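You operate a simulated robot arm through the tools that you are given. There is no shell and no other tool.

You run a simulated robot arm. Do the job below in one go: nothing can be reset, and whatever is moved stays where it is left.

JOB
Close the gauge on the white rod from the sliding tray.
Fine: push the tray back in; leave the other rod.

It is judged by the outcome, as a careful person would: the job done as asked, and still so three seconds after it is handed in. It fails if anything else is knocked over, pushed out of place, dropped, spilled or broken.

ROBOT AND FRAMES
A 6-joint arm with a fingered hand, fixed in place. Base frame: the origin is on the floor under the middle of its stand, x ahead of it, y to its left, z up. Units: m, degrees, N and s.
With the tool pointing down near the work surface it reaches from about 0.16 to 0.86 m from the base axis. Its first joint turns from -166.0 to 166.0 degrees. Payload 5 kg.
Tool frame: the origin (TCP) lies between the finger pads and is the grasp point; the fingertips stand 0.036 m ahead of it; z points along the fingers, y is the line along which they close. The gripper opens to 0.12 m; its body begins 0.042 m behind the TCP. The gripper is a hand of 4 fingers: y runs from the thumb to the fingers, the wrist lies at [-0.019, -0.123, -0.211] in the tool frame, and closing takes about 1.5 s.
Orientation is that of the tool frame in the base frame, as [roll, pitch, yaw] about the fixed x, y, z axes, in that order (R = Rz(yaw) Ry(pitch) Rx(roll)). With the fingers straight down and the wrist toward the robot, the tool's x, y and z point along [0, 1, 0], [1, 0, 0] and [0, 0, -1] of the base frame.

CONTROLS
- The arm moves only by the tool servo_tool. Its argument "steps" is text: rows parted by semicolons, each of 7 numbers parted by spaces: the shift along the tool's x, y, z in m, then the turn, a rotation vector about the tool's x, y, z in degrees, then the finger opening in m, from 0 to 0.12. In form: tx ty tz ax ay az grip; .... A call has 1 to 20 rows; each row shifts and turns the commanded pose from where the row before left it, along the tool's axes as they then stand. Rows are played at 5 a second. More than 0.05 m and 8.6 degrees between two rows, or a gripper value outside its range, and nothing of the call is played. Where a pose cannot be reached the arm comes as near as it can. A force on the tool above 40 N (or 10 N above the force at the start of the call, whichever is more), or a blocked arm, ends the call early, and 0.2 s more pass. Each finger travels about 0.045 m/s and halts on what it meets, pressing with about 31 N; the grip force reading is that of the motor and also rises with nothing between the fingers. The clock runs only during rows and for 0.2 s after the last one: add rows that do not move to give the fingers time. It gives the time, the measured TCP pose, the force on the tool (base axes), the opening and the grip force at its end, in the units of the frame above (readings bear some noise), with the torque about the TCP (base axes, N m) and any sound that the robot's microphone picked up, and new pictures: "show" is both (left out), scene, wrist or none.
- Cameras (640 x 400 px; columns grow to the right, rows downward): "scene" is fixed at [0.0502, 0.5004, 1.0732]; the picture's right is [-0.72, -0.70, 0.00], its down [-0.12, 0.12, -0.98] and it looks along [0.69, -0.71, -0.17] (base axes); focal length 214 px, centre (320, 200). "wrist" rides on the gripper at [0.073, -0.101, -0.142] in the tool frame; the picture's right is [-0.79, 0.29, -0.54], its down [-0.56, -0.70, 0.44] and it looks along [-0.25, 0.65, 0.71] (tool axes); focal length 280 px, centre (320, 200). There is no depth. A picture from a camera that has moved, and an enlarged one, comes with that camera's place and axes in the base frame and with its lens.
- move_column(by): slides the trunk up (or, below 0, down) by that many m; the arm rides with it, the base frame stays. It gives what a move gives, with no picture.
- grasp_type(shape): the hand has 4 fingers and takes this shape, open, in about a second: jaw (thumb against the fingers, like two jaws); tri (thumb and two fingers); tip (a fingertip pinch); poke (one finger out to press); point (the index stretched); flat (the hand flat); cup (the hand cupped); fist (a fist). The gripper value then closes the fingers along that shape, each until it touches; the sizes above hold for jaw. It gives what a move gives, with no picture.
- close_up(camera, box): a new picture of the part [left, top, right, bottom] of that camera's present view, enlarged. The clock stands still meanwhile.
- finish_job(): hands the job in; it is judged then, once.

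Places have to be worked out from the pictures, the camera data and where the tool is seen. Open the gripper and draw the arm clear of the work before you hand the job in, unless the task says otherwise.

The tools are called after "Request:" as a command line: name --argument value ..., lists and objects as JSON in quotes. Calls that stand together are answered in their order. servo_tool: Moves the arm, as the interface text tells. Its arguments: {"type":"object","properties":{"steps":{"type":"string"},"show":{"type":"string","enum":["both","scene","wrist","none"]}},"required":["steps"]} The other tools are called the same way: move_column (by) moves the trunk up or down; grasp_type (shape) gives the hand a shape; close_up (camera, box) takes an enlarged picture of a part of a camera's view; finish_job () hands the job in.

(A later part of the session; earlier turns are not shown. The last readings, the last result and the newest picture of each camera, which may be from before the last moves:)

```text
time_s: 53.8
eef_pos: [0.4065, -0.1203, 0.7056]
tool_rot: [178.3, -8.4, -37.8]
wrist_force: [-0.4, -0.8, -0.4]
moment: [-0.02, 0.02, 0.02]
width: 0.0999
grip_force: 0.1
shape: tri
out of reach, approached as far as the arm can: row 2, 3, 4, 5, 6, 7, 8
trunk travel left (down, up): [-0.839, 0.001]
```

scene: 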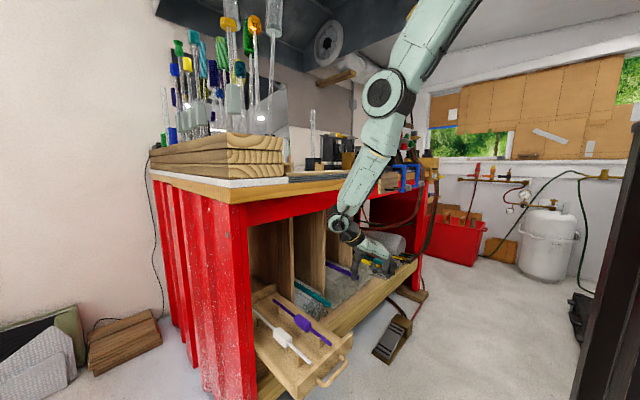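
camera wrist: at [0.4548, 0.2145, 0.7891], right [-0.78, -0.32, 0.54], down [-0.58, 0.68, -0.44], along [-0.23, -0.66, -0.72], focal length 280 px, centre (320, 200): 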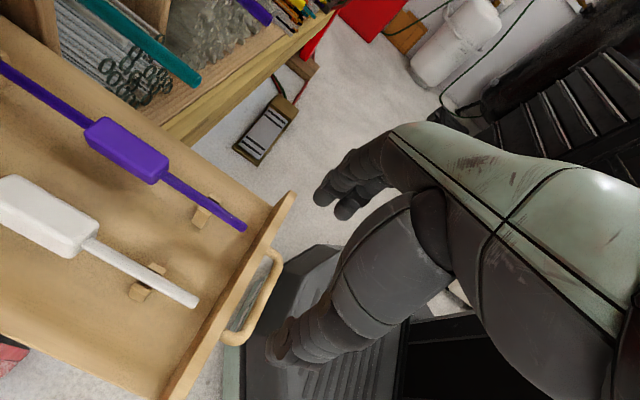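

The picture shows the elbow has flipped to the other side (slightly bent forward) and seems pinned there. I level the tool and stretch outward a bit (down/forward in free space), then draw back, to let the elbow pass through straight again.

Request:
servo_tool --steps "0 0 0 0.85 -4.2 0 0.1; 0 0 0 0.85 -4.2 0 0.1; 0.012 -0.012 0.03 0 0 0 0.1; 0.012 -0.012 0.03 0 0 0 0.1; 0.012 -0.012 0.03 0 0 0 0.1; 0 0 0 0 0 0 0.1" --show "scene"

```text
time_s: 55.2
eef_pos: [0.4052, -0.1213, 0.7048]
tool_rot: [-180.0, -0.2, -38.1]
wrist_force: [1.2, 0.1, -0.2]
moment: [0.01, 0.0, 0.03]
width: 0.0996
grip_force: 0.0
shape: tri
out of reach, approached as far as the arm can: row 3, 4, 5
trunk travel left (down, up): [-0.839, 0.001]
```

scene: 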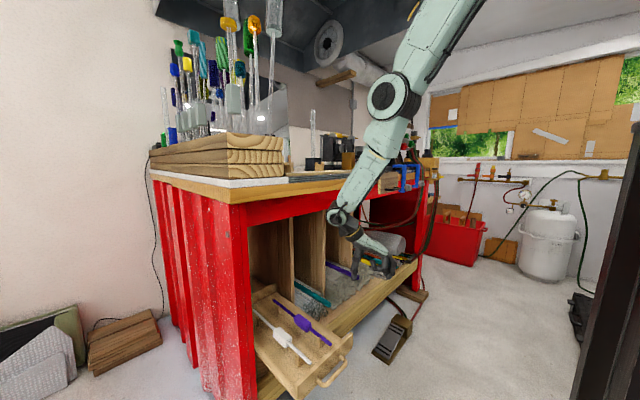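

The arm is essentially straight here. I swing the whole arm left (about the base) to open space beyond the bench end, where I can raise it along its reach circle and re-bend the elbow properly.

Request:
servo_tool --steps "-0.02 -0.0435 0 0 0 -6.5 0.1; -0.02 -0.0435 0 0 0 -6.5 0.1; -0.02 -0.0435 0 0 0 -6.5 0.1; -0.02 -0.0435 0 0 0 -6.5 0.1; -0.02 -0.0435 0 0 0 -6.5 0.1; -0.02 -0.0435 0 0 0 -6.5 0.1; -0.02 -0.0435 0 0 0 -6.5 0.1; -0.02 -0.0435 0 0 0 -6.5 0.1; 0 0 0 0 0 0 0.1" --show "scene"

```text
time_s: 57.2
eef_pos: [0.3358, 0.2357, 0.7219]
tool_rot: [-179.9, 0.1, 14.0]
wrist_force: [-0.7, 0.3, 0.0]
moment: [0.0, 0.01, -0.02]
width: 0.1
grip_force: 0.0
shape: tri
out of reach, approached as far as the arm can: row 4, 6, 7, 8
trunk travel left (down, up): [-0.839, 0.001]
```

scene: 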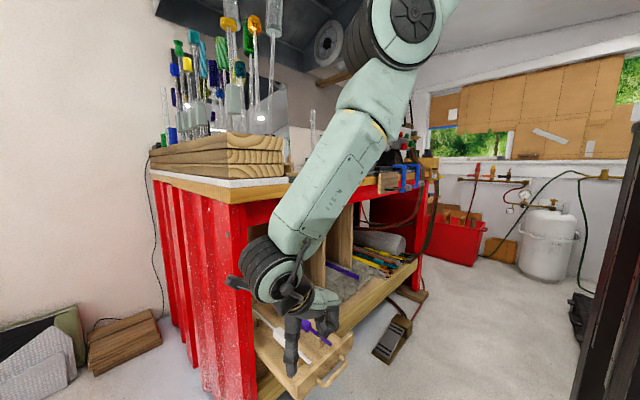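

Now left of the tray with the arm slightly inside full reach. I move the hand outward-up along the reach circle (over open floor left of the bench) so the elbow bends downward.

Request:
servo_tool --steps "0.0323 -0.024 -0.0272 0 0 0 0.1; 0.0307 -0.0228 -0.0299 0 0 0 0.1; 0.0292 -0.0216 -0.0322 0 0 0 0.1; 0.0275 -0.0204 -0.0345 0 0 0 0.1; 0.0255 -0.0189 -0.0367 0 0 0 0.1; 0.0235 -0.0174 -0.0388 0 0 0 0.1; 0 0 0 0 0 0 0.1" --show "scene"

```text
time_s: 58.8
eef_pos: [0.4694, 0.3996, 0.9201]
tool_rot: [179.8, 0.0, 13.9]
wrist_force: [-0.8, 0.8, -0.2]
moment: [-0.04, 0.01, -0.01]
width: 0.1001
grip_force: 0.0
shape: tri
trunk travel left (down, up): [-0.839, 0.001]
```

scene: 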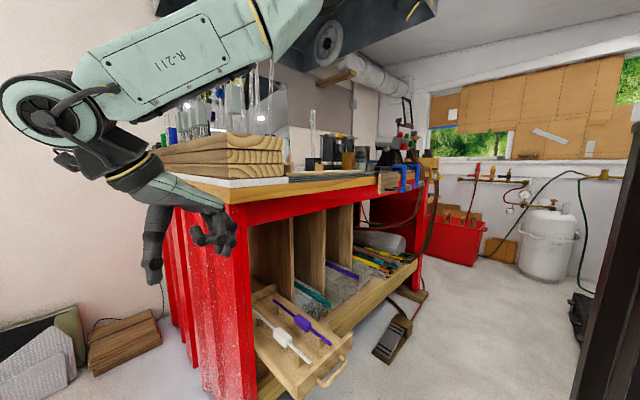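

Back in a good elbow-down posture (unrestricted move). I now rehearse the placing approach without the rod: first swing to in front of the gauge while turning the hand to yaw −34.

Request:
servo_tool --steps "-0.0189 0.0403 0 0 0 6 0.1; -0.0146 0.0421 0 0 0 6 0.1; -0.0101 0.0434 0 0 0 6 0.1; -0.0056 0.0442 0 0 0 6 0.1; -0.0009 0.0445 0 0 0 6 0.1; 0.0037 0.0444 0 0 0 6 0.1; 0.0084 0.0437 0 0 0 6 0.1; 0.0129 0.0426 0 0 0 6 0.1; 0 0 0 0 0 0 0.1" --show "scene"

```text
time_s: 60.2
eef_pos: [0.4872, 0.2211, 0.8393]
tool_rot: [-179.7, 0.0, -20.5]
wrist_force: [-0.6, 2.5, 0.0]
moment: [-0.23, -0.07, 0.09]
width: 0.1
grip_force: 0.0
shape: tri
out of reach, approached as far as the arm can: row 1, 2, 3, 4, 5, 6, 7
trunk travel left (down, up): [-0.839, 0.001]
stopped in row 7: the force on the tool passed its limit at 73 N (the readings are from after the stop); the commanded pose is now the measured one
```

scene: 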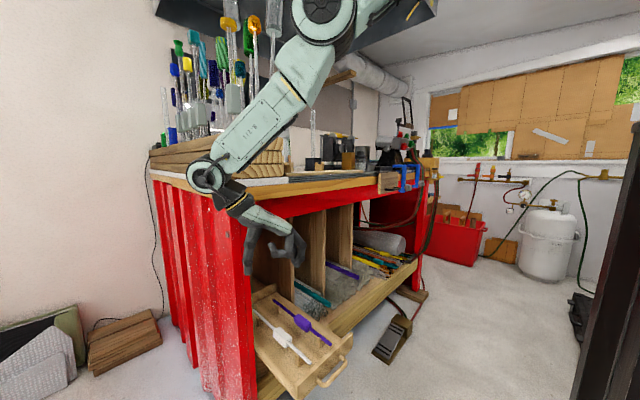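

The hand touched the bench corner (short 73 N spike) because the arm drifted to full stretch; the picture shows nothing displaced. I back off to the left, rotating the yaw back to its comfortable range.

Request:
servo_tool --steps "-0.0344 -0.0316 0 0 0 -8 0.1; -0.0327 -0.0334 0 0 0 -8 0.1; -0.0309 -0.035 0 0 0 -8 0.1; -0.029 -0.0366 0 0 0 -8 0.1; 0 0 0 0 0 0 0.1" --show "scene"

Request:
close_up --camera "scene" --box '[140, 100, 300, 200]'

Request:
close_up --camera "scene" --box '[240, 270, 368, 350]'

```text
time_s: 61.4
eef_pos: [0.383, 0.3722, 0.839]
tool_rot: [-179.6, -0.3, 11.3]
wrist_force: [0.1, 0.2, 1.2]
moment: [0.03, 0.01, 0.02]
width: 0.1
grip_force: 0.1
shape: tri
trunk travel left (down, up): [-0.839, 0.001]
```

scene: 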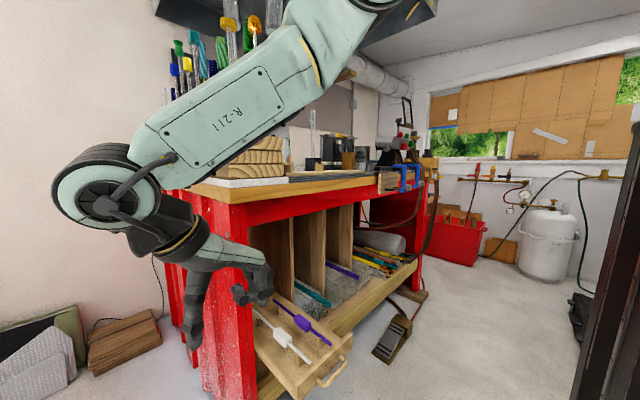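

```text
4.00 times, centred on (220, 150) of scene
camera zoom: at [0.0502, 0.5004, 1.0732], right [-0.72, -0.7, 0.0], down [-0.12, 0.12, -0.98], along [0.69, -0.71, -0.17], focal length 858 px, centre (720, 400)
```

zoom: 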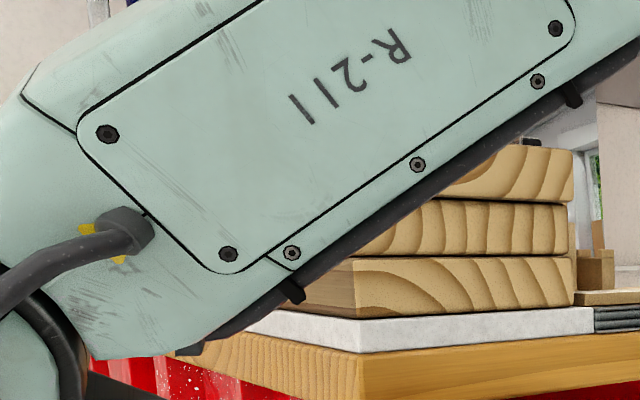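

```text
5.00 times, centred on (304, 310) of scene
camera zoom: at [0.0502, 0.5004, 1.0732], right [-0.72, -0.7, 0.0], down [-0.12, 0.12, -0.98], along [0.69, -0.71, -0.17], focal length 1072 px, centre (400, -350)
```

zoom: 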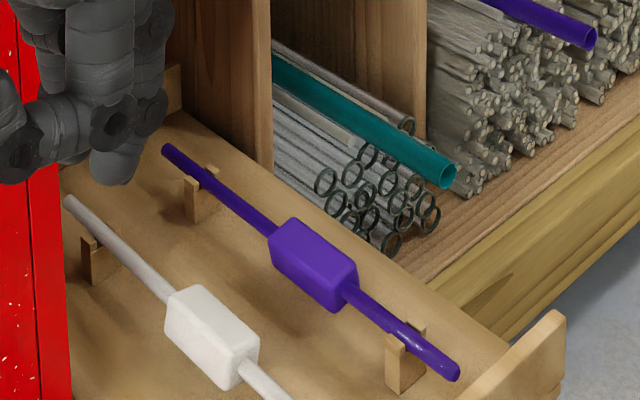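

Rods are undisturbed and the arm is in a good posture again. I now understand the wrist better: the bend limit is what bites when the hand yaws clockwise at height. I rotate to a comfortable yaw (~75) here before reshaping the arm.

Request:
servo_tool --steps "0 0 0 0 0 -8 0.1; 0 0 0 0 0 -8 0.1; 0 0 0 0 0 -8 0.1; 0 0 0 0 0 -8 0.1; 0 0 0 0 0 -8 0.1; 0 0 0 0 0 -8 0.1; 0 0 0 0 0 -8 0.1; 0 0 0 0 0 -8 0.1; 0 0 0 0 0 0 0.1" --show "none"

Request:
move_column --by -0.25

```text
time_s: 63.4
eef_pos: [0.3831, 0.3741, 0.8414]
tool_rot: [179.9, -0.4, 75.5]
wrist_force: [-0.1, -0.5, 0.8]
moment: [-0.03, -0.03, 0.0]
width: 0.0998
grip_force: 0.0
shape: tri
trunk travel left (down, up): [-0.839, 0.001]
```

```text
time_s: 66.0
eef_pos: [0.3834, 0.3714, 0.5918]
tool_rot: [179.8, -0.4, 75.3]
wrist_force: [-0.7, -0.1, 1.0]
moment: [0.02, 0.0, -0.03]
width: 0.0999
grip_force: 0.0
shape: tri
trunk travel left (down, up): [-0.589, 0.251]
```

I raise the hand with the arm to z≈0.84 (elbow now comfortably bent), then swing to the front of the bench at yaw ≈50.

Request:
servo_tool --steps "0 0 -0.05 0 0 0 0.1; 0 0 -0.05 0 0 0 0.1; 0 0 -0.05 0 0 0 0.1; 0 0 -0.05 0 0 0 0.1; 0 0 -0.05 0 0 0 0.1; 0 0 0 0 0 0 0.1" --show "none"

Request:
servo_tool --steps "-0.0384 0.0223 0 0 0 2.3 0.1; -0.0375 0.0238 0 0 0 2.3 0.1; -0.0365 0.0253 0 0 0 2.3 0.1; -0.0355 0.0267 0 0 0 2.3 0.1; -0.0369 0.0226 0 0 0 2.3 0.1; -0.036 0.024 0 0 0 2.3 0.1; -0.035 0.0255 0 0 0 2.3 0.1; -0.034 0.0269 0 0 0 2.3 0.1; -0.0328 0.0282 0 0 0 2.3 0.1; -0.0317 0.0295 0 0 0 2.3 0.1; -0.0304 0.0307 0 0 0 2.3 0.1; 0 0 0 0 0 0 0.1" --show "scene"

```text
time_s: 67.4
eef_pos: [0.3814, 0.371, 0.8422]
tool_rot: [179.9, -0.4, 75.3]
wrist_force: [-0.5, 0.3, 1.4]
moment: [-0.01, 0.04, 0.01]
width: 0.0998
grip_force: 0.0
shape: tri
trunk travel left (down, up): [-0.589, 0.251]
```

```text
time_s: 70.0
eef_pos: [0.4699, -0.0989, 0.8377]
tool_rot: [-179.9, -0.4, 49.9]
wrist_force: [-0.1, -0.4, 0.2]
moment: [-0.02, 0.02, 0.0]
width: 0.0999
grip_force: 0.1
shape: tri
trunk travel left (down, up): [-0.589, 0.251]
```

scene: 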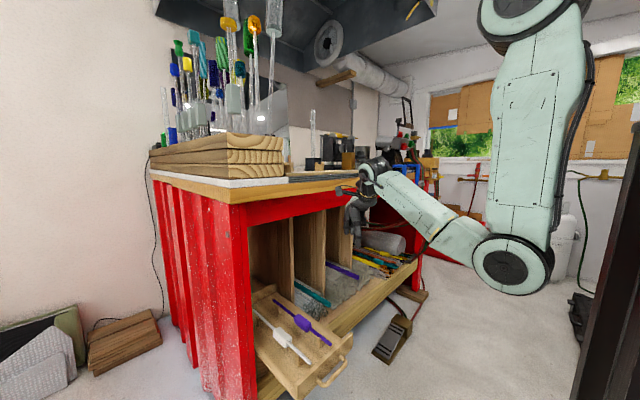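

Exactly as predicted. Now I raise the trunk fully so the hand comes up in front of the bench edge.

Request:
move_column --by 0.25

Request:
servo_tool --steps "0 0 -0.04 0 0 0 0.1; 0 0 -0.04 0 0 0 0.1; 0 0 -0.03 0 0 0 0.1; 0 0 0 0 0 0 0.1"

Request:
close_up --camera "wrist" --box '[0, 0, 320, 200]'

```text
time_s: 72.6
eef_pos: [0.4688, -0.099, 1.0868]
tool_rot: [-179.9, -0.3, 50.0]
wrist_force: [-0.2, -0.8, 0.8]
moment: [0.01, 0.04, -0.01]
width: 0.0999
grip_force: 0.0
shape: tri
trunk travel left (down, up): [-0.839, 0.001]
```

```text
time_s: 73.6
eef_pos: [0.4688, -0.1008, 1.1978]
tool_rot: [-179.9, -0.4, 50.0]
wrist_force: [-1.1, 0.8, -0.8]
moment: [0.02, -0.01, -0.01]
width: 0.0998
grip_force: 0.0
shape: tri
trunk travel left (down, up): [-0.839, 0.001]
camera wrist: at [0.438, 0.0186, 1.3405], right [-0.29, -0.79, 0.54], down [-0.9, 0.02, -0.45], along [0.34, -0.61, -0.72], focal length 280 px, centre (320, 200)
```

scene: 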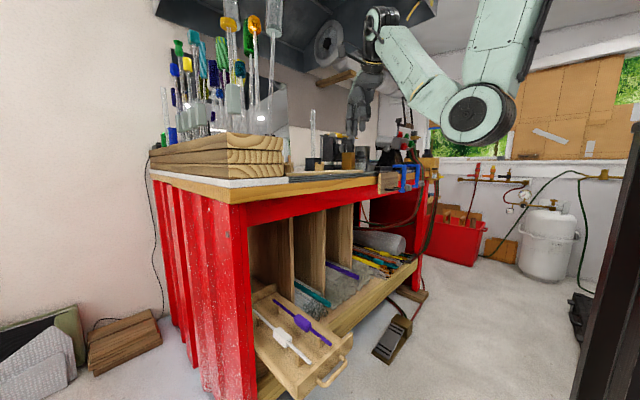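
wrist: 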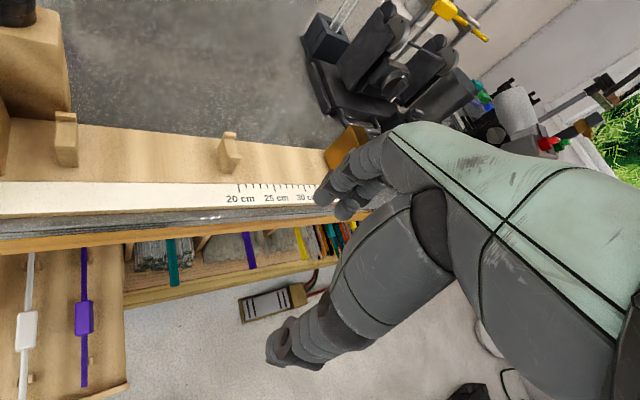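

```text
2.00 times, centred on (160, 100) of wrist
camera zoom: at [0.438, 0.0186, 1.3405], right [-0.29, -0.79, 0.54], down [-0.9, 0.02, -0.45], along [0.34, -0.61, -0.72], focal length 561 px, centre (640, 400)
```

zoom: 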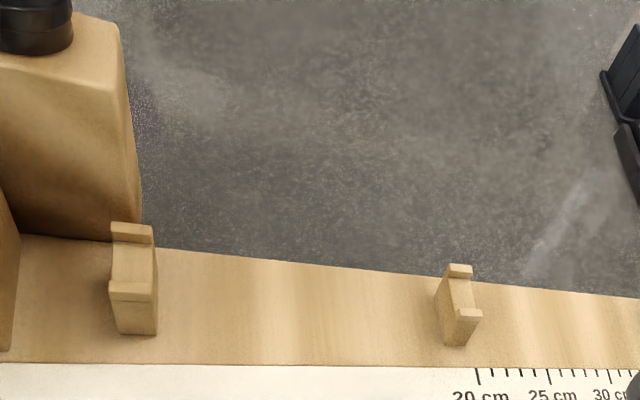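

The posture model works well, and I now see the gauge clearly: rests at x≈0.645, y≈0.045 and −0.108, prong tops z≈1.068, board top ≈1.035. I rehearse the placing motion without the rod: forward over the gauge, then turning clockwise while tilting about the (virtual) rod axis.

Request:
servo_tool --steps "0.0217 0.0317 0.0096 0 0 0 0.1; 0.0217 0.0317 0.0096 0 0 0 0.1; 0.0217 0.0317 0.0096 0 0 0 0.1; 0.0217 0.0317 0.0096 0 0 0 0.1; 0.0217 0.0317 0.0096 0 0 0 0.1; 0 0 0 3.48 1.41 7 0.1; 0 0 0 3.31 1.83 6.98 0.1; 0 0 0 3.14 2.26 6.94 0.1; 0 0 0 2.97 2.68 6.87 0.1; 0 0 0 0 0 0 0.1"

```text
time_s: 75.8
eef_pos: [0.659, -0.1176, 1.1488]
tool_rot: [-165.6, -5.0, 21.3]
wrist_force: [-0.3, -0.4, 0.1]
moment: [-0.01, -0.01, 0.01]
width: 0.0999
grip_force: 0.1
shape: tri
trunk travel left (down, up): [-0.839, 0.001]
camera wrist: at [0.6924, -0.0395, 1.3182], right [-0.62, -0.68, 0.38], down [-0.78, 0.54, -0.3], along [0.0, -0.49, -0.87], focal length 280 px, centre (320, 200)
```

scene: 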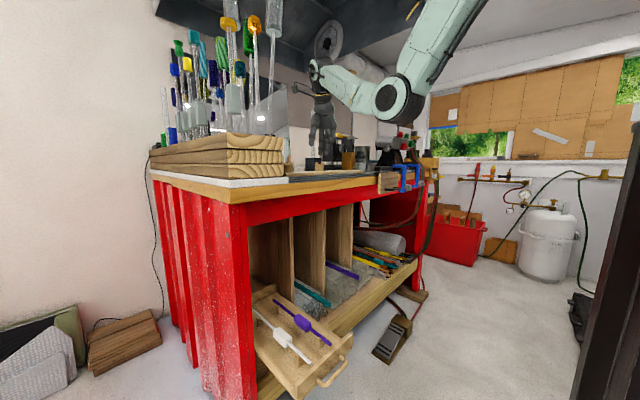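
wrist: 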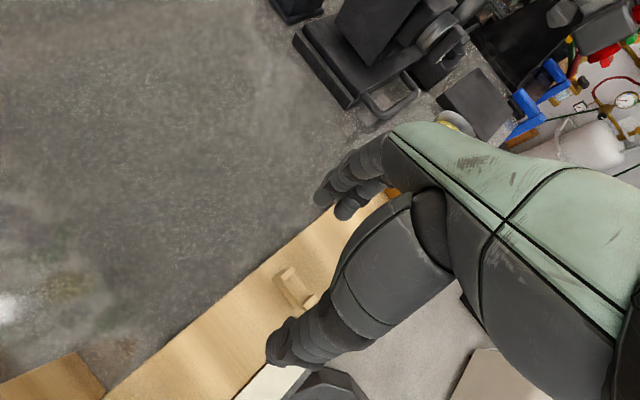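

No limits hit. I continue the turn-and-tilt (yaw 22→−20, tilt to 50°).

Request:
servo_tool --steps "0 0 0 4.57 3.08 4.25 0.1; 0 0 0 4.43 3.45 4.12 0.1; 0 0 0 4.28 3.8 3.96 0.1; 0 0 0 4.15 4.14 3.76 0.1; 0 0 0 4.02 4.46 3.53 0.1; 0 0 0 0.8 5.14 4.96 0.1; 0 0 0 0.72 5.35 4.74 0.1; 0 0 0 0.64 5.55 4.52 0.1; 0 0 0 0 0 0 0.1"

```text
time_s: 77.8
eef_pos: [0.6559, -0.053, 1.166]
tool_rot: [-149.7, -21.0, -26.0]
wrist_force: [0.5, -0.7, 0.1]
moment: [0.05, -0.02, 0.01]
width: 0.1002
grip_force: 0.1
shape: tri
out of reach, approached as far as the arm can: row 1, 2, 3, 4, 5, 7, 8
trunk travel left (down, up): [-0.839, 0.001]
camera wrist: at [0.6681, -0.0419, 1.3539], right [-1.0, -0.1, 0.02], down [-0.1, 0.97, -0.23], along [0.01, -0.23, -0.97], focal length 280 px, centre (320, 200)
```

scene: 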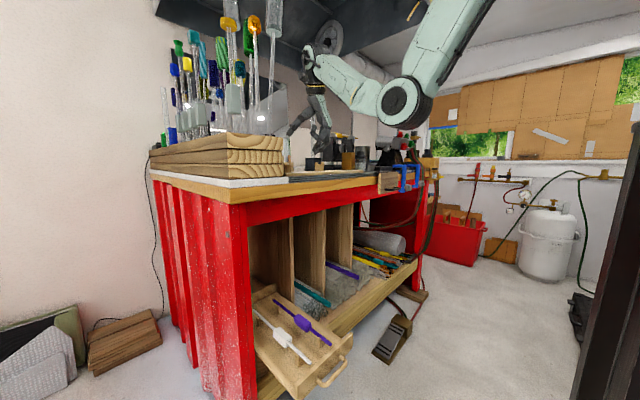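
wrist: 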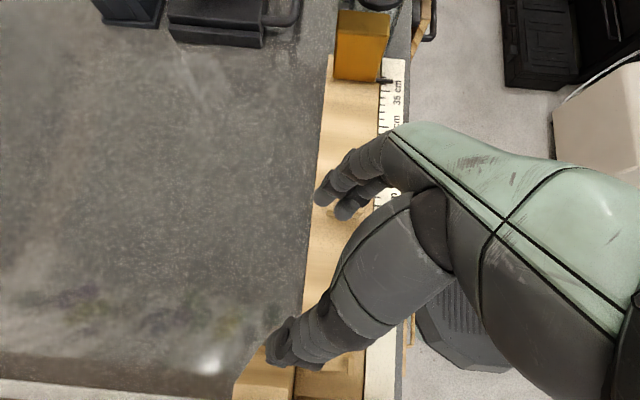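

The bend limit is reached because the wrist is too close/high here. I move farther out and lower (clear of the knob box), then finish the turn to the placing orientation (yaw −68, tilt 45 about the rod axis).

Request:
servo_tool --steps "0.0259 0.0131 0.0262 0 0 0 0.1; 0.0259 0.0131 0.0262 0 0 0 0.1; 0 0 0 -0.525 3.82 6.62 0.1; 0 0 0 -0.525 3.82 6.62 0.1; 0 0 0 -0.525 3.82 6.62 0.1; 0 0 0 -0.525 3.82 6.62 0.1; 0 0 0 -0.525 3.82 6.62 0.1; 0 0 0 -0.525 3.82 6.62 0.1; 0 0 0 0 0 0 0.1"

```text
time_s: 79.8
eef_pos: [0.7053, -0.0338, 1.1496]
tool_rot: [-137.3, -16.7, -74.1]
wrist_force: [-0.7, -0.4, -0.3]
moment: [-0.01, 0.01, 0.01]
width: 0.0999
grip_force: 0.1
shape: tri
out of reach, approached as far as the arm can: row 1, 2, 3, 4, 5, 6, 7, 8
trunk travel left (down, up): [-0.839, 0.001]
camera wrist: at [0.6909, -0.0588, 1.3362], right [-0.78, 0.63, -0.03], down [0.63, 0.78, -0.02], along [0.01, -0.03, -1.0], focal length 280 px, centre (320, 200)
```

scene: 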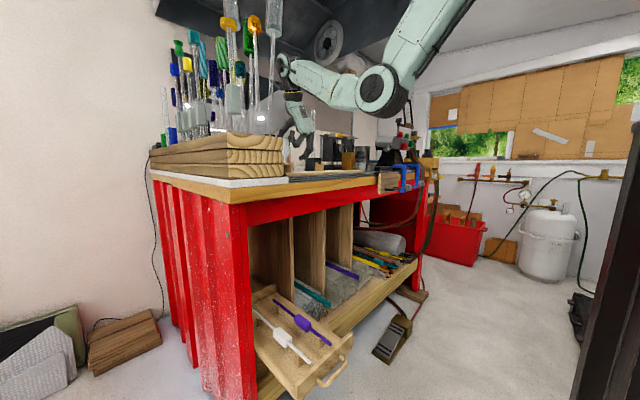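
wrist: 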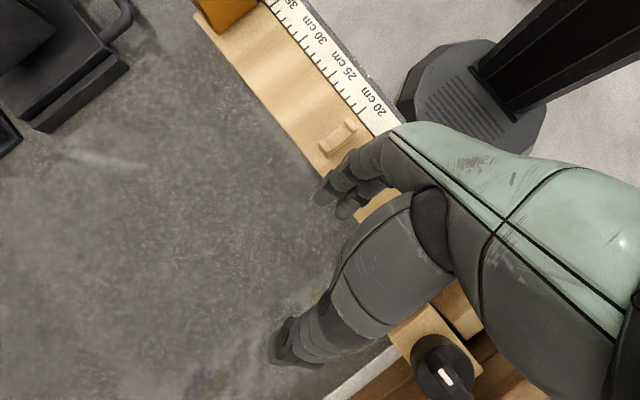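

The placing orientation itself was reached (yaw −74/roll −137/pitch −17), only y was pushed by ~4 cm because the last joint was at its end, so I'll use slightly more grip skew (~26°) for margin. Now I retrace out of here: first the reverse turn.

Request:
servo_tool --steps "0 0 0 0.525 -3.82 -6.62 0.1; 0 0 0 0.525 -3.82 -6.62 0.1; 0 0 0 0.525 -3.82 -6.62 0.1; 0 0 0 0.525 -3.82 -6.62 0.1; 0 0 0 0.525 -3.82 -6.62 0.1; 0 0 0 0.525 -3.82 -6.62 0.1; 0 0 0 -1.17 -3.68 -6.78 0.1; 0 0 0 -1.17 -3.68 -6.78 0.1; 0 0 0 -1.17 -3.68 -6.78 0.1; 0 0 0 -1.17 -3.68 -6.78 0.1; 0 0 0 -1.17 -3.68 -6.78 0.1; 0 0 0 0 0 0 0.1" --show "scene"

```text
time_s: 82.4
eef_pos: [0.703, -0.0276, 1.1537]
tool_rot: [-168.1, -15.9, 14.5]
wrist_force: [-0.1, 0.6, 0.9]
moment: [0.02, 0.0, -0.02]
width: 0.1
grip_force: 0.2
shape: tri
out of reach, approached as far as the arm can: row 1, 2
trunk travel left (down, up): [-0.839, 0.001]
```

scene: 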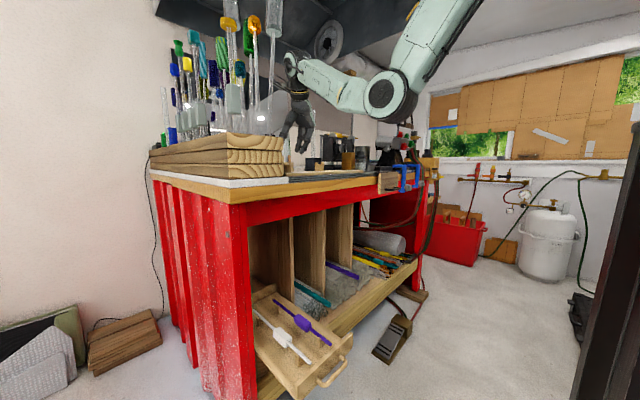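

Retracing works. I step away from the knob box, finish turning back to yaw ≈50 upright, and withdraw in front of the bench.

Request:
servo_tool --steps "-0.015 0.0277 -0.0209 0 0 0 0.1; -0.015 0.0277 -0.0209 0 0 0 0.1; 0 0 0 -1.17 -3.68 -6.78 0.1; 0 0 0 -1.17 -3.68 -6.78 0.1; 0 0 0 -1.17 -3.68 -6.78 0.1; 0 0 0 -1.17 -3.68 -6.78 0.1; 0 0 0 -1.17 -3.68 -6.78 0.1; -0.0322 -0.0383 0 0 0 0 0.1; -0.0322 -0.0383 0 0 0 0 0.1; -0.0322 -0.0383 0 0 0 0 0.1; -0.0322 -0.0383 0 0 0 0 0.1; 0 0 0 0 0 0 0.1"

```text
time_s: 85.0
eef_pos: [0.4832, -0.0989, 1.1742]
tool_rot: [-179.6, -0.7, 50.4]
wrist_force: [-0.1, 0.3, -0.3]
moment: [-0.01, 0.02, -0.03]
width: 0.1
grip_force: 0.0
shape: tri
trunk travel left (down, up): [-0.839, 0.001]
camera wrist: at [0.4513, 0.0195, 1.3168], right [-0.28, -0.8, 0.53], down [-0.9, 0.02, -0.44], along [0.34, -0.6, -0.72], focal length 280 px, centre (320, 200)
```

scene: 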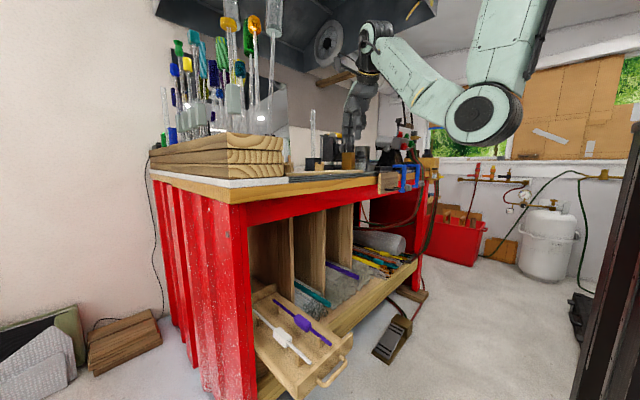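
wrist: 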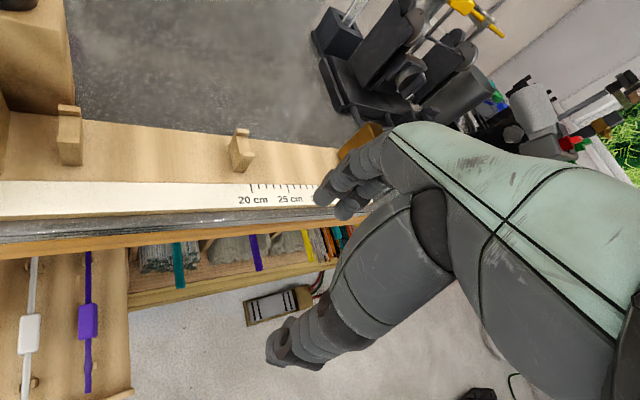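

Fully retraced with no limits. Now I go to pick: lower the trunk and move above the tray, turning to yaw ≈25 (the skewed grip I need for placing).

Request:
move_column --by -0.23

Request:
servo_tool --steps "0.0206 -0.024 0.0305 0 0 3.2 0.1; 0.0191 -0.0251 0.0305 0 0 3.2 0.1; 0.0177 -0.0262 0.0305 0 0 3.2 0.1; 0.0162 -0.027 0.0305 0 0 3.2 0.1; 0.0147 -0.0279 0.0305 0 0 3.2 0.1; 0.0131 -0.0288 0.0305 0 0 3.2 0.1; 0.0115 -0.0294 0.0305 0 0 3.2 0.1; 0.0098 -0.03 0.0305 0 0 3.2 0.1; 0 0 0 0 0 0 0.1"

```text
time_s: 87.4
eef_pos: [0.4821, -0.0997, 0.9443]
tool_rot: [-179.6, -0.8, 50.4]
wrist_force: [0.1, 0.1, 0.2]
moment: [0.0, -0.01, -0.02]
width: 0.1003
grip_force: 0.1
shape: tri
trunk travel left (down, up): [-0.609, 0.231]
```

```text
time_s: 89.4
eef_pos: [0.4395, 0.1525, 0.704]
tool_rot: [-179.3, -0.5, 24.8]
wrist_force: [0.0, -1.1, 0.7]
moment: [0.03, -0.02, 0.01]
width: 0.0996
grip_force: 0.0
shape: tri
trunk travel left (down, up): [-0.609, 0.231]
camera wrist: at [0.4625, 0.2725, 0.8475], right [-0.6, -0.6, 0.53], down [-0.8, 0.41, -0.44], along [0.05, -0.69, -0.72], focal length 280 px, centre (320, 200)
```

scene: 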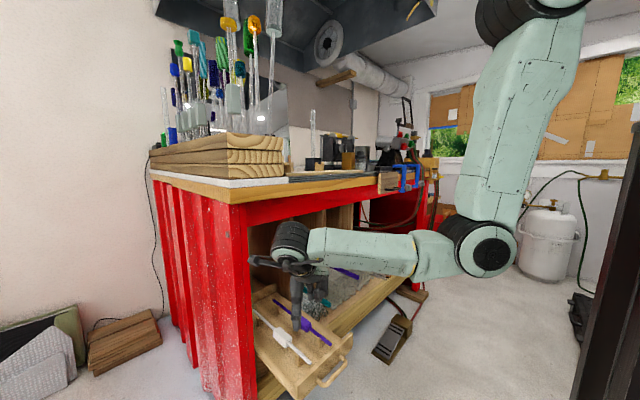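
wrist: 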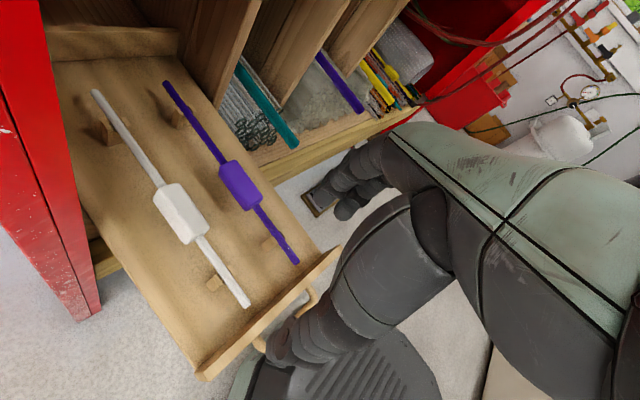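

A clear view of both rods. I zoom in to measure the white block and rod exactly.

Request:
close_up --camera "wrist" --box '[60, 70, 300, 220]'

Request:
close_up --camera "wrist" --box '[120, 160, 360, 310]'

```text
2.67 times, centred on (180, 145) of wrist
camera zoom: at [0.4625, 0.2725, 0.8475], right [-0.6, -0.6, 0.53], down [-0.8, 0.41, -0.44], along [0.05, -0.69, -0.72], focal length 748 px, centre (693, 347)
```

zoom: 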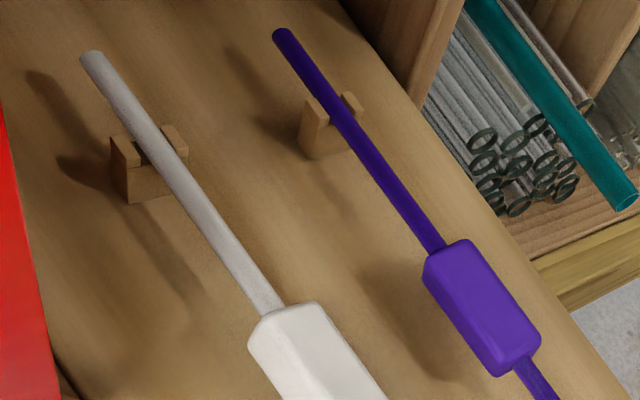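

```text
2.67 times, centred on (240, 235) of wrist
camera zoom: at [0.4625, 0.2725, 0.8475], right [-0.6, -0.6, 0.53], down [-0.8, 0.41, -0.44], along [0.05, -0.69, -0.72], focal length 748 px, centre (533, 107)
```

zoom: 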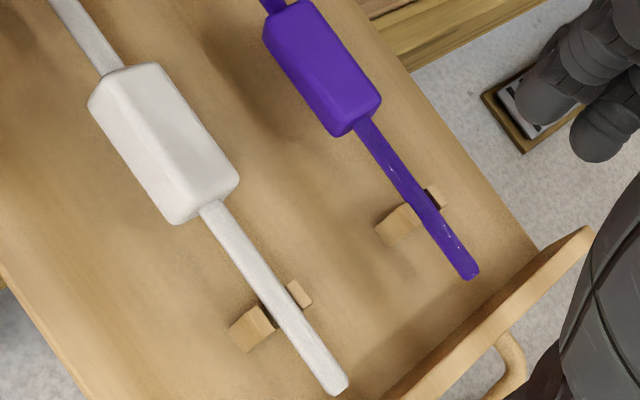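

Measured: white rod y≈0.147, front end x≈0.432, rear end x≈0.748, block x≈0.526–0.598, axis z≈0.514; the red leg's front face is at x≈0.595. I move over the block (TCP ≈(0.549, 0.147)), opening 0.08, staying high.

Request:
servo_tool --steps "0.0323 0.0171 0.0147 0 0 -0.73 0.08; 0.0323 0.0171 0.0147 0 0 -0.73 0.08; 0.0323 0.0171 0.0147 0 0 -0.73 0.08; 0 0 0 0 0 0 0.08"

Request:
close_up --camera "wrist" --box '[160, 150, 448, 330]'

Request:
close_up --camera "scene" --box '[230, 220, 358, 320]'

```text
time_s: 90.4
eef_pos: [0.5483, 0.1485, 0.6614]
tool_rot: [-179.4, -0.6, 27.0]
wrist_force: [0.1, -0.1, 0.4]
moment: [0.01, 0.01, 0.0]
width: 0.0802
grip_force: 0.0
shape: tri
trunk travel left (down, up): [-0.609, 0.231]
camera wrist: at [0.5668, 0.2699, 0.804], right [-0.57, -0.62, 0.53], down [-0.82, 0.38, -0.44], along [0.07, -0.69, -0.72], focal length 280 px, centre (320, 200)
```

scene: 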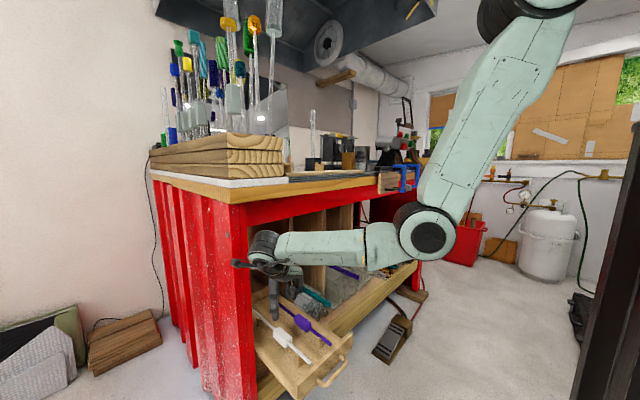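
wrist: 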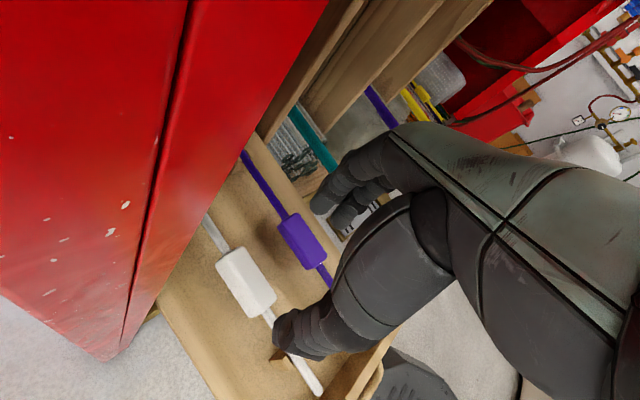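

```text
2.22 times, centred on (304, 240) of wrist
camera zoom: at [0.5668, 0.2699, 0.804], right [-0.57, -0.62, 0.53], down [-0.82, 0.38, -0.44], along [0.07, -0.69, -0.72], focal length 623 px, centre (356, 111)
```

zoom: 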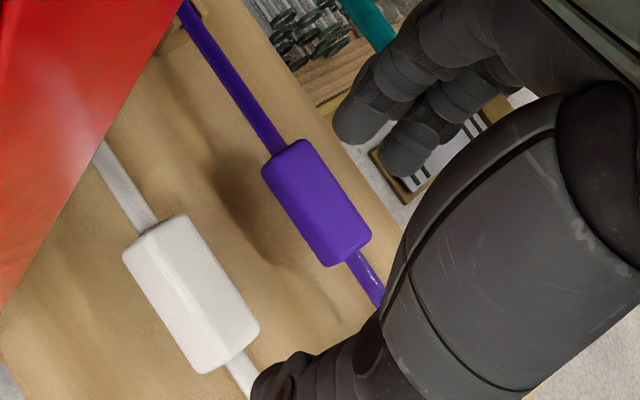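

```text
4.00 times, centred on (294, 270) of scene
camera zoom: at [0.0502, 0.5004, 1.0732], right [-0.72, -0.7, 0.0], down [-0.12, 0.12, -0.98], along [0.69, -0.71, -0.17], focal length 858 px, centre (424, -80)
```

zoom: 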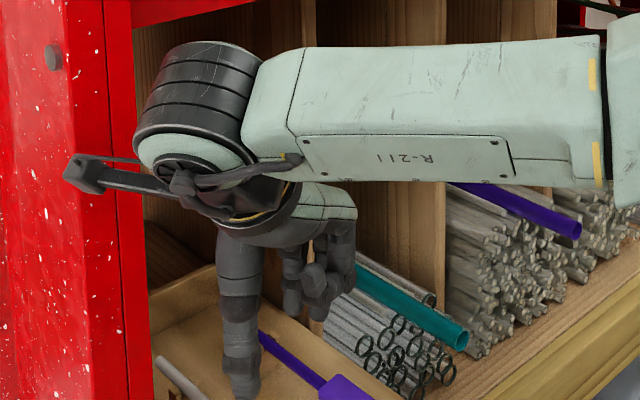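

Everything aligned: thumb on the left side, two fingers between the white and purple blocks. I lower with the trunk in two stages, first to z≈0.58.

Request:
move_column --by -0.085

Request:
close_up --camera "wrist" --box '[160, 150, 448, 330]'

Request:
close_up --camera "scene" --box '[230, 250, 358, 350]'

```text
time_s: 91.6
eef_pos: [0.5481, 0.1487, 0.5762]
tool_rot: [-179.4, -0.6, 27.0]
wrist_force: [0.2, -0.1, 0.0]
moment: [0.02, -0.02, -0.01]
width: 0.0803
grip_force: 0.1
shape: tri
trunk travel left (down, up): [-0.524, 0.316]
```

```text
2.22 times, centred on (304, 240) of wrist
camera zoom: at [0.5671, 0.2702, 0.7186], right [-0.57, -0.62, 0.53], down [-0.82, 0.38, -0.44], along [0.07, -0.69, -0.72], focal length 623 px, centre (356, 111)
```

zoom: 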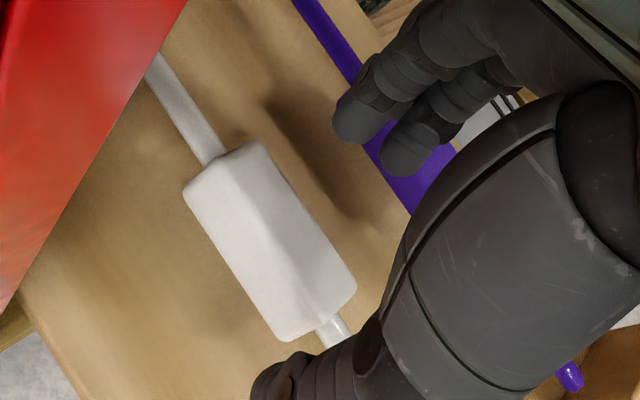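

```text
4.00 times, centred on (294, 300) of scene
camera zoom: at [0.0502, 0.5004, 1.0732], right [-0.72, -0.7, 0.0], down [-0.12, 0.12, -0.98], along [0.69, -0.71, -0.17], focal length 858 px, centre (424, -200)
```

zoom: 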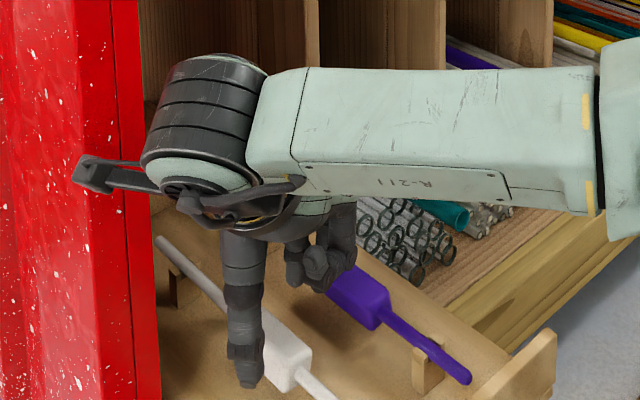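

The block is centred between thumb and fingers. I lower the last 37 mm.

Request:
move_column --by -0.037

Request:
close_up --camera "wrist" --box '[160, 150, 448, 330]'

Request:
close_up --camera "scene" --box '[230, 270, 358, 350]'

```text
time_s: 92.4
eef_pos: [0.5478, 0.1496, 0.5384]
tool_rot: [-179.4, -0.5, 27.1]
wrist_force: [0.3, -0.5, 0.5]
moment: [-0.01, 0.03, 0.04]
width: 0.0805
grip_force: 0.1
shape: tri
trunk travel left (down, up): [-0.487, 0.353]
```

```text
2.22 times, centred on (304, 240) of wrist
camera zoom: at [0.5671, 0.2702, 0.6816], right [-0.57, -0.62, 0.53], down [-0.82, 0.38, -0.44], along [0.07, -0.69, -0.72], focal length 623 px, centre (356, 111)
```

zoom: 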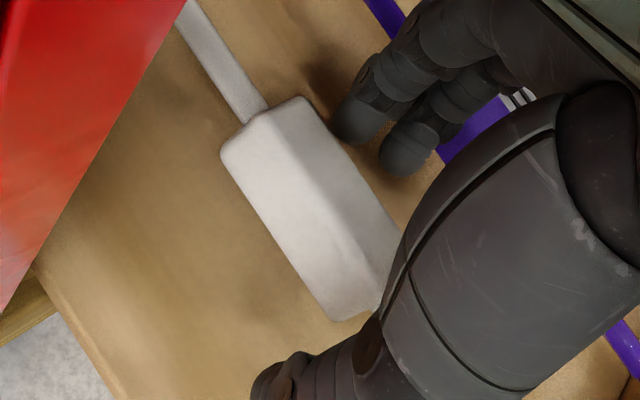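

```text
5.00 times, centred on (294, 310) of scene
camera zoom: at [0.0502, 0.5004, 1.0732], right [-0.72, -0.7, 0.0], down [-0.12, 0.12, -0.98], along [0.69, -0.71, -0.17], focal length 1072 px, centre (450, -350)
```

zoom: 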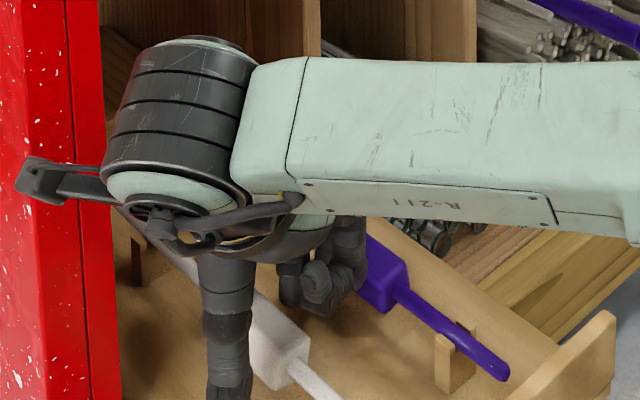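

The white block sits between the fingers as predicted. I close the fingers gradually on it.

Request:
servo_tool --steps "0 0 0 0 0 0 0.06; 0 0 0 0 0 0 0.045; 0 0 0 0 0 0 0.03; 0 0 0 0 0 0 0.015; 0 0 0 0 0 0 0; 0 0 0 0 0 0 0; 0 0 0 0 0 0 0; 0 0 0 0 0 0 0"

Request:
close_up --camera "wrist" --box '[160, 150, 448, 330]'

Request:
close_up --camera "scene" --box '[230, 270, 358, 350]'

```text
time_s: 94.2
eef_pos: [0.5474, 0.1501, 0.5375]
tool_rot: [-179.4, -0.5, 27.0]
wrist_force: [0.0, -1.3, 0.2]
moment: [-0.03, 0.02, -0.21]
width: 0.028
grip_force: 31.2
shape: tri
trunk travel left (down, up): [-0.487, 0.353]
camera wrist: at [0.5671, 0.2701, 0.6815], right [-0.57, -0.62, 0.53], down [-0.82, 0.38, -0.44], along [0.07, -0.69, -0.72], focal length 280 px, centre (320, 200)
```

scene: 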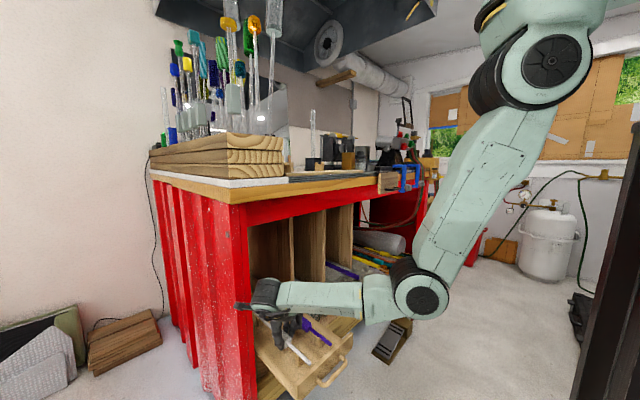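
wrist: 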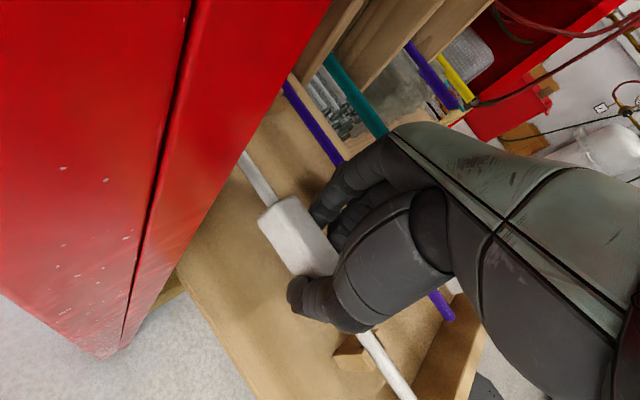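

```text
2.22 times, centred on (304, 240) of wrist
camera zoom: at [0.5671, 0.2701, 0.6815], right [-0.57, -0.62, 0.53], down [-0.82, 0.38, -0.44], along [0.07, -0.69, -0.72], focal length 623 px, centre (356, 111)
```

zoom: 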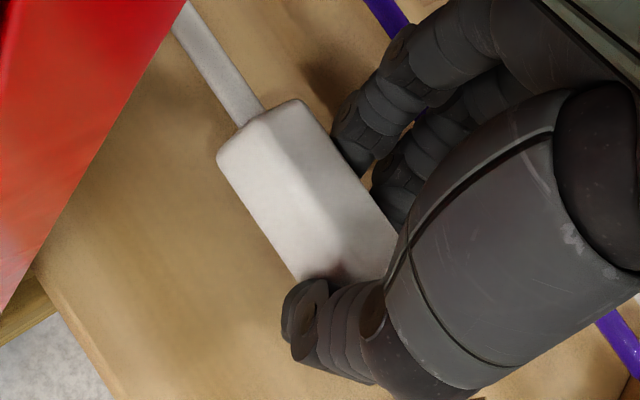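

```text
5.00 times, centred on (294, 310) of scene
camera zoom: at [0.0502, 0.5004, 1.0732], right [-0.72, -0.7, 0.0], down [-0.12, 0.12, -0.98], along [0.69, -0.71, -0.17], focal length 1072 px, centre (450, -350)
```

zoom: 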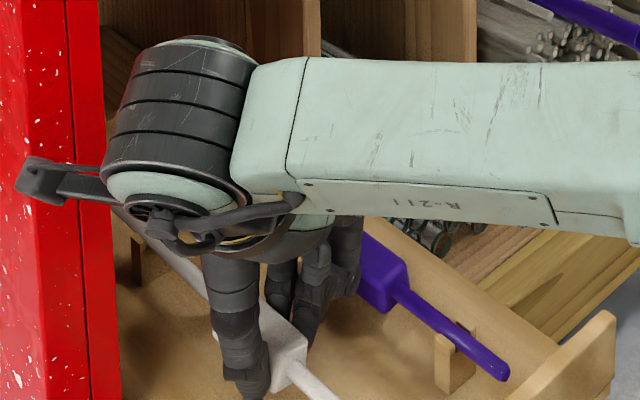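

Grip is firm (opening 0.028, 31 N). I lift a little with the trunk and check that the rod comes up level.

Request:
move_column --by 0.03

Request:
servo_tool --steps "0 0 0 0 0 0 0"

Request:
close_up --camera "wrist" --box '[160, 130, 480, 400]'

Request:
close_up --camera "scene" --box '[230, 270, 358, 350]'

```text
time_s: 95.0
eef_pos: [0.5482, 0.1501, 0.5679]
tool_rot: [-179.3, -0.5, 27.0]
wrist_force: [1.1, 0.1, -0.9]
moment: [-0.01, 0.05, 0.02]
width: 0.0274
grip_force: 30.8
shape: tri
trunk travel left (down, up): [-0.517, 0.323]
```

```text
time_s: 95.3
eef_pos: [0.5487, 0.1496, 0.5678]
tool_rot: [-179.4, -0.5, 27.0]
wrist_force: [-0.1, -0.5, -1.2]
moment: [-0.03, 0.01, 0.01]
width: 0.0274
grip_force: 30.8
shape: tri
trunk travel left (down, up): [-0.517, 0.323]
camera wrist: at [0.5672, 0.2703, 0.7114], right [-0.57, -0.62, 0.53], down [-0.82, 0.38, -0.44], along [0.07, -0.69, -0.72], focal length 280 px, centre (320, 200)
```

scene: 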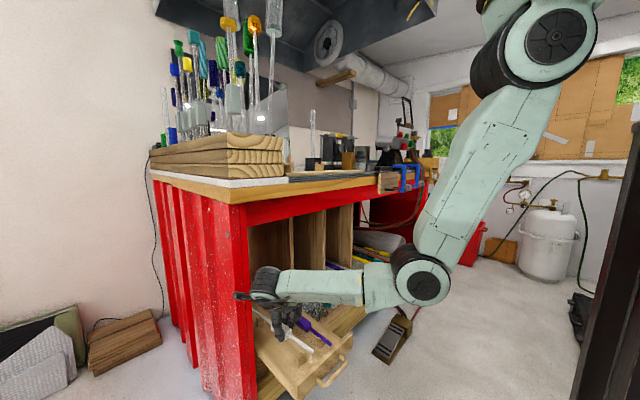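
wrist: 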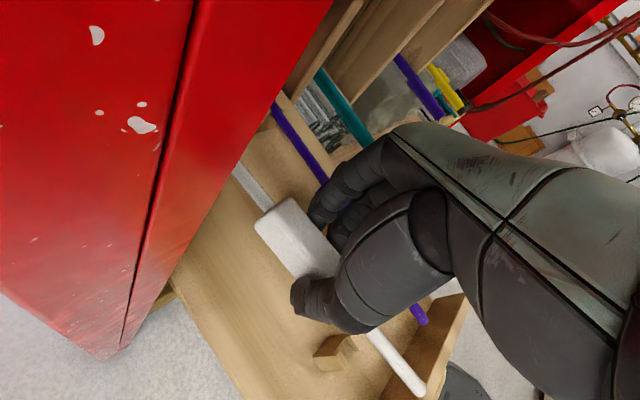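

```text
1.48 times, centred on (320, 265) of wrist
camera zoom: at [0.5672, 0.2703, 0.7114], right [-0.57, -0.62, 0.53], down [-0.82, 0.38, -0.44], along [0.07, -0.69, -0.72], focal length 415 px, centre (320, 104)
```

zoom: 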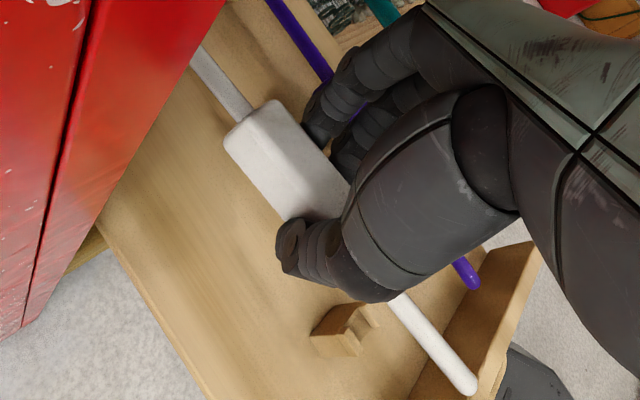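

```text
5.00 times, centred on (294, 310) of scene
camera zoom: at [0.0502, 0.5004, 1.0732], right [-0.72, -0.7, 0.0], down [-0.12, 0.12, -0.98], along [0.69, -0.71, -0.17], focal length 1072 px, centre (450, -350)
```

zoom: 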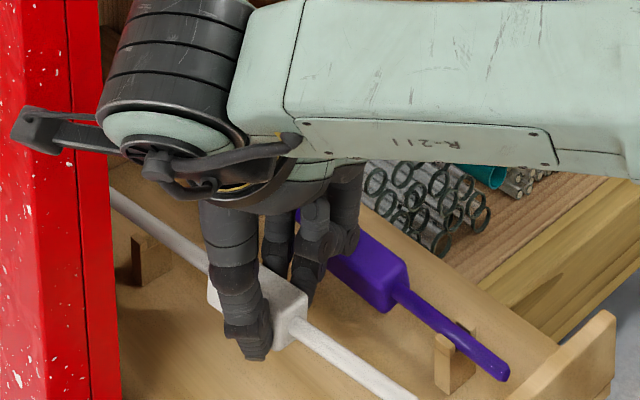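

The rod lifted with the hand, but its long rear end seems to have drooped by a few degrees. I check whether it is stable or still slipping.

Request:
servo_tool --steps "0 0 0 0 0 0 0; 0 0 0 0 0 0 0; 0 0 0 0 0 0 0; 0 0 0 0 0 0 0"

Request:
close_up --camera "scene" --box '[230, 270, 358, 350]'

Request:
close_up --camera "wrist" --box '[200, 150, 440, 300]'

```text
time_s: 96.3
eef_pos: [0.5488, 0.1508, 0.568]
tool_rot: [-179.4, -0.6, 27.0]
wrist_force: [-0.4, 0.0, -1.0]
moment: [0.01, 0.02, 0.03]
width: 0.0275
grip_force: 31.3
shape: tri
trunk travel left (down, up): [-0.517, 0.323]
camera wrist: at [0.5672, 0.2702, 0.7115], right [-0.57, -0.62, 0.53], down [-0.82, 0.38, -0.44], along [0.07, -0.69, -0.72], focal length 280 px, centre (320, 200)
```

scene: 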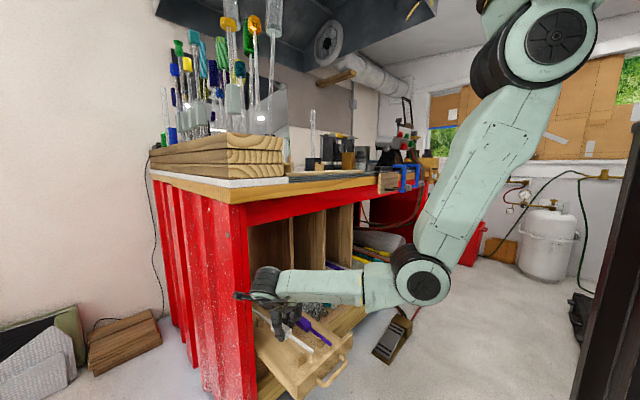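
wrist: 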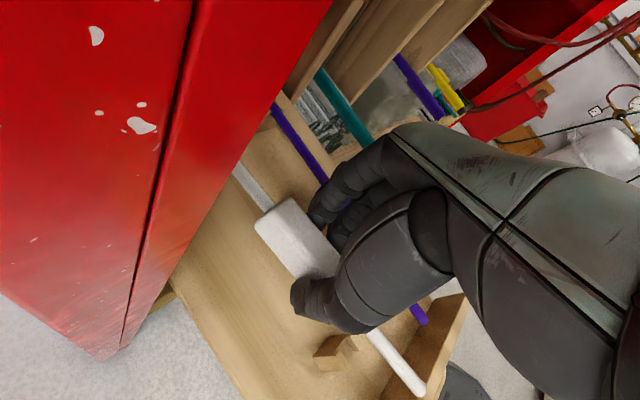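

```text
5.00 times, centred on (294, 310) of scene
camera zoom: at [0.0502, 0.5004, 1.0732], right [-0.72, -0.7, 0.0], down [-0.12, 0.12, -0.98], along [0.69, -0.71, -0.17], focal length 1072 px, centre (450, -350)
```

zoom: 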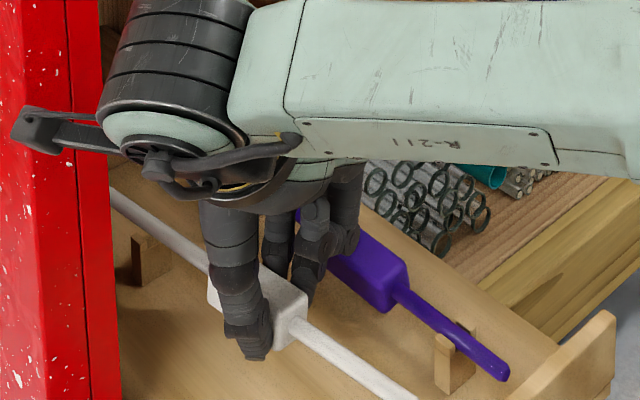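

```text
2.67 times, centred on (320, 225) of wrist
camera zoom: at [0.5672, 0.2702, 0.7115], right [-0.57, -0.62, 0.53], down [-0.82, 0.38, -0.44], along [0.07, -0.69, -0.72], focal length 748 px, centre (320, 133)
```

zoom: 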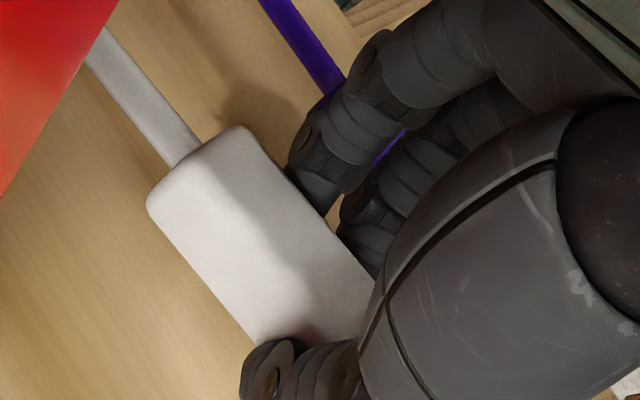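

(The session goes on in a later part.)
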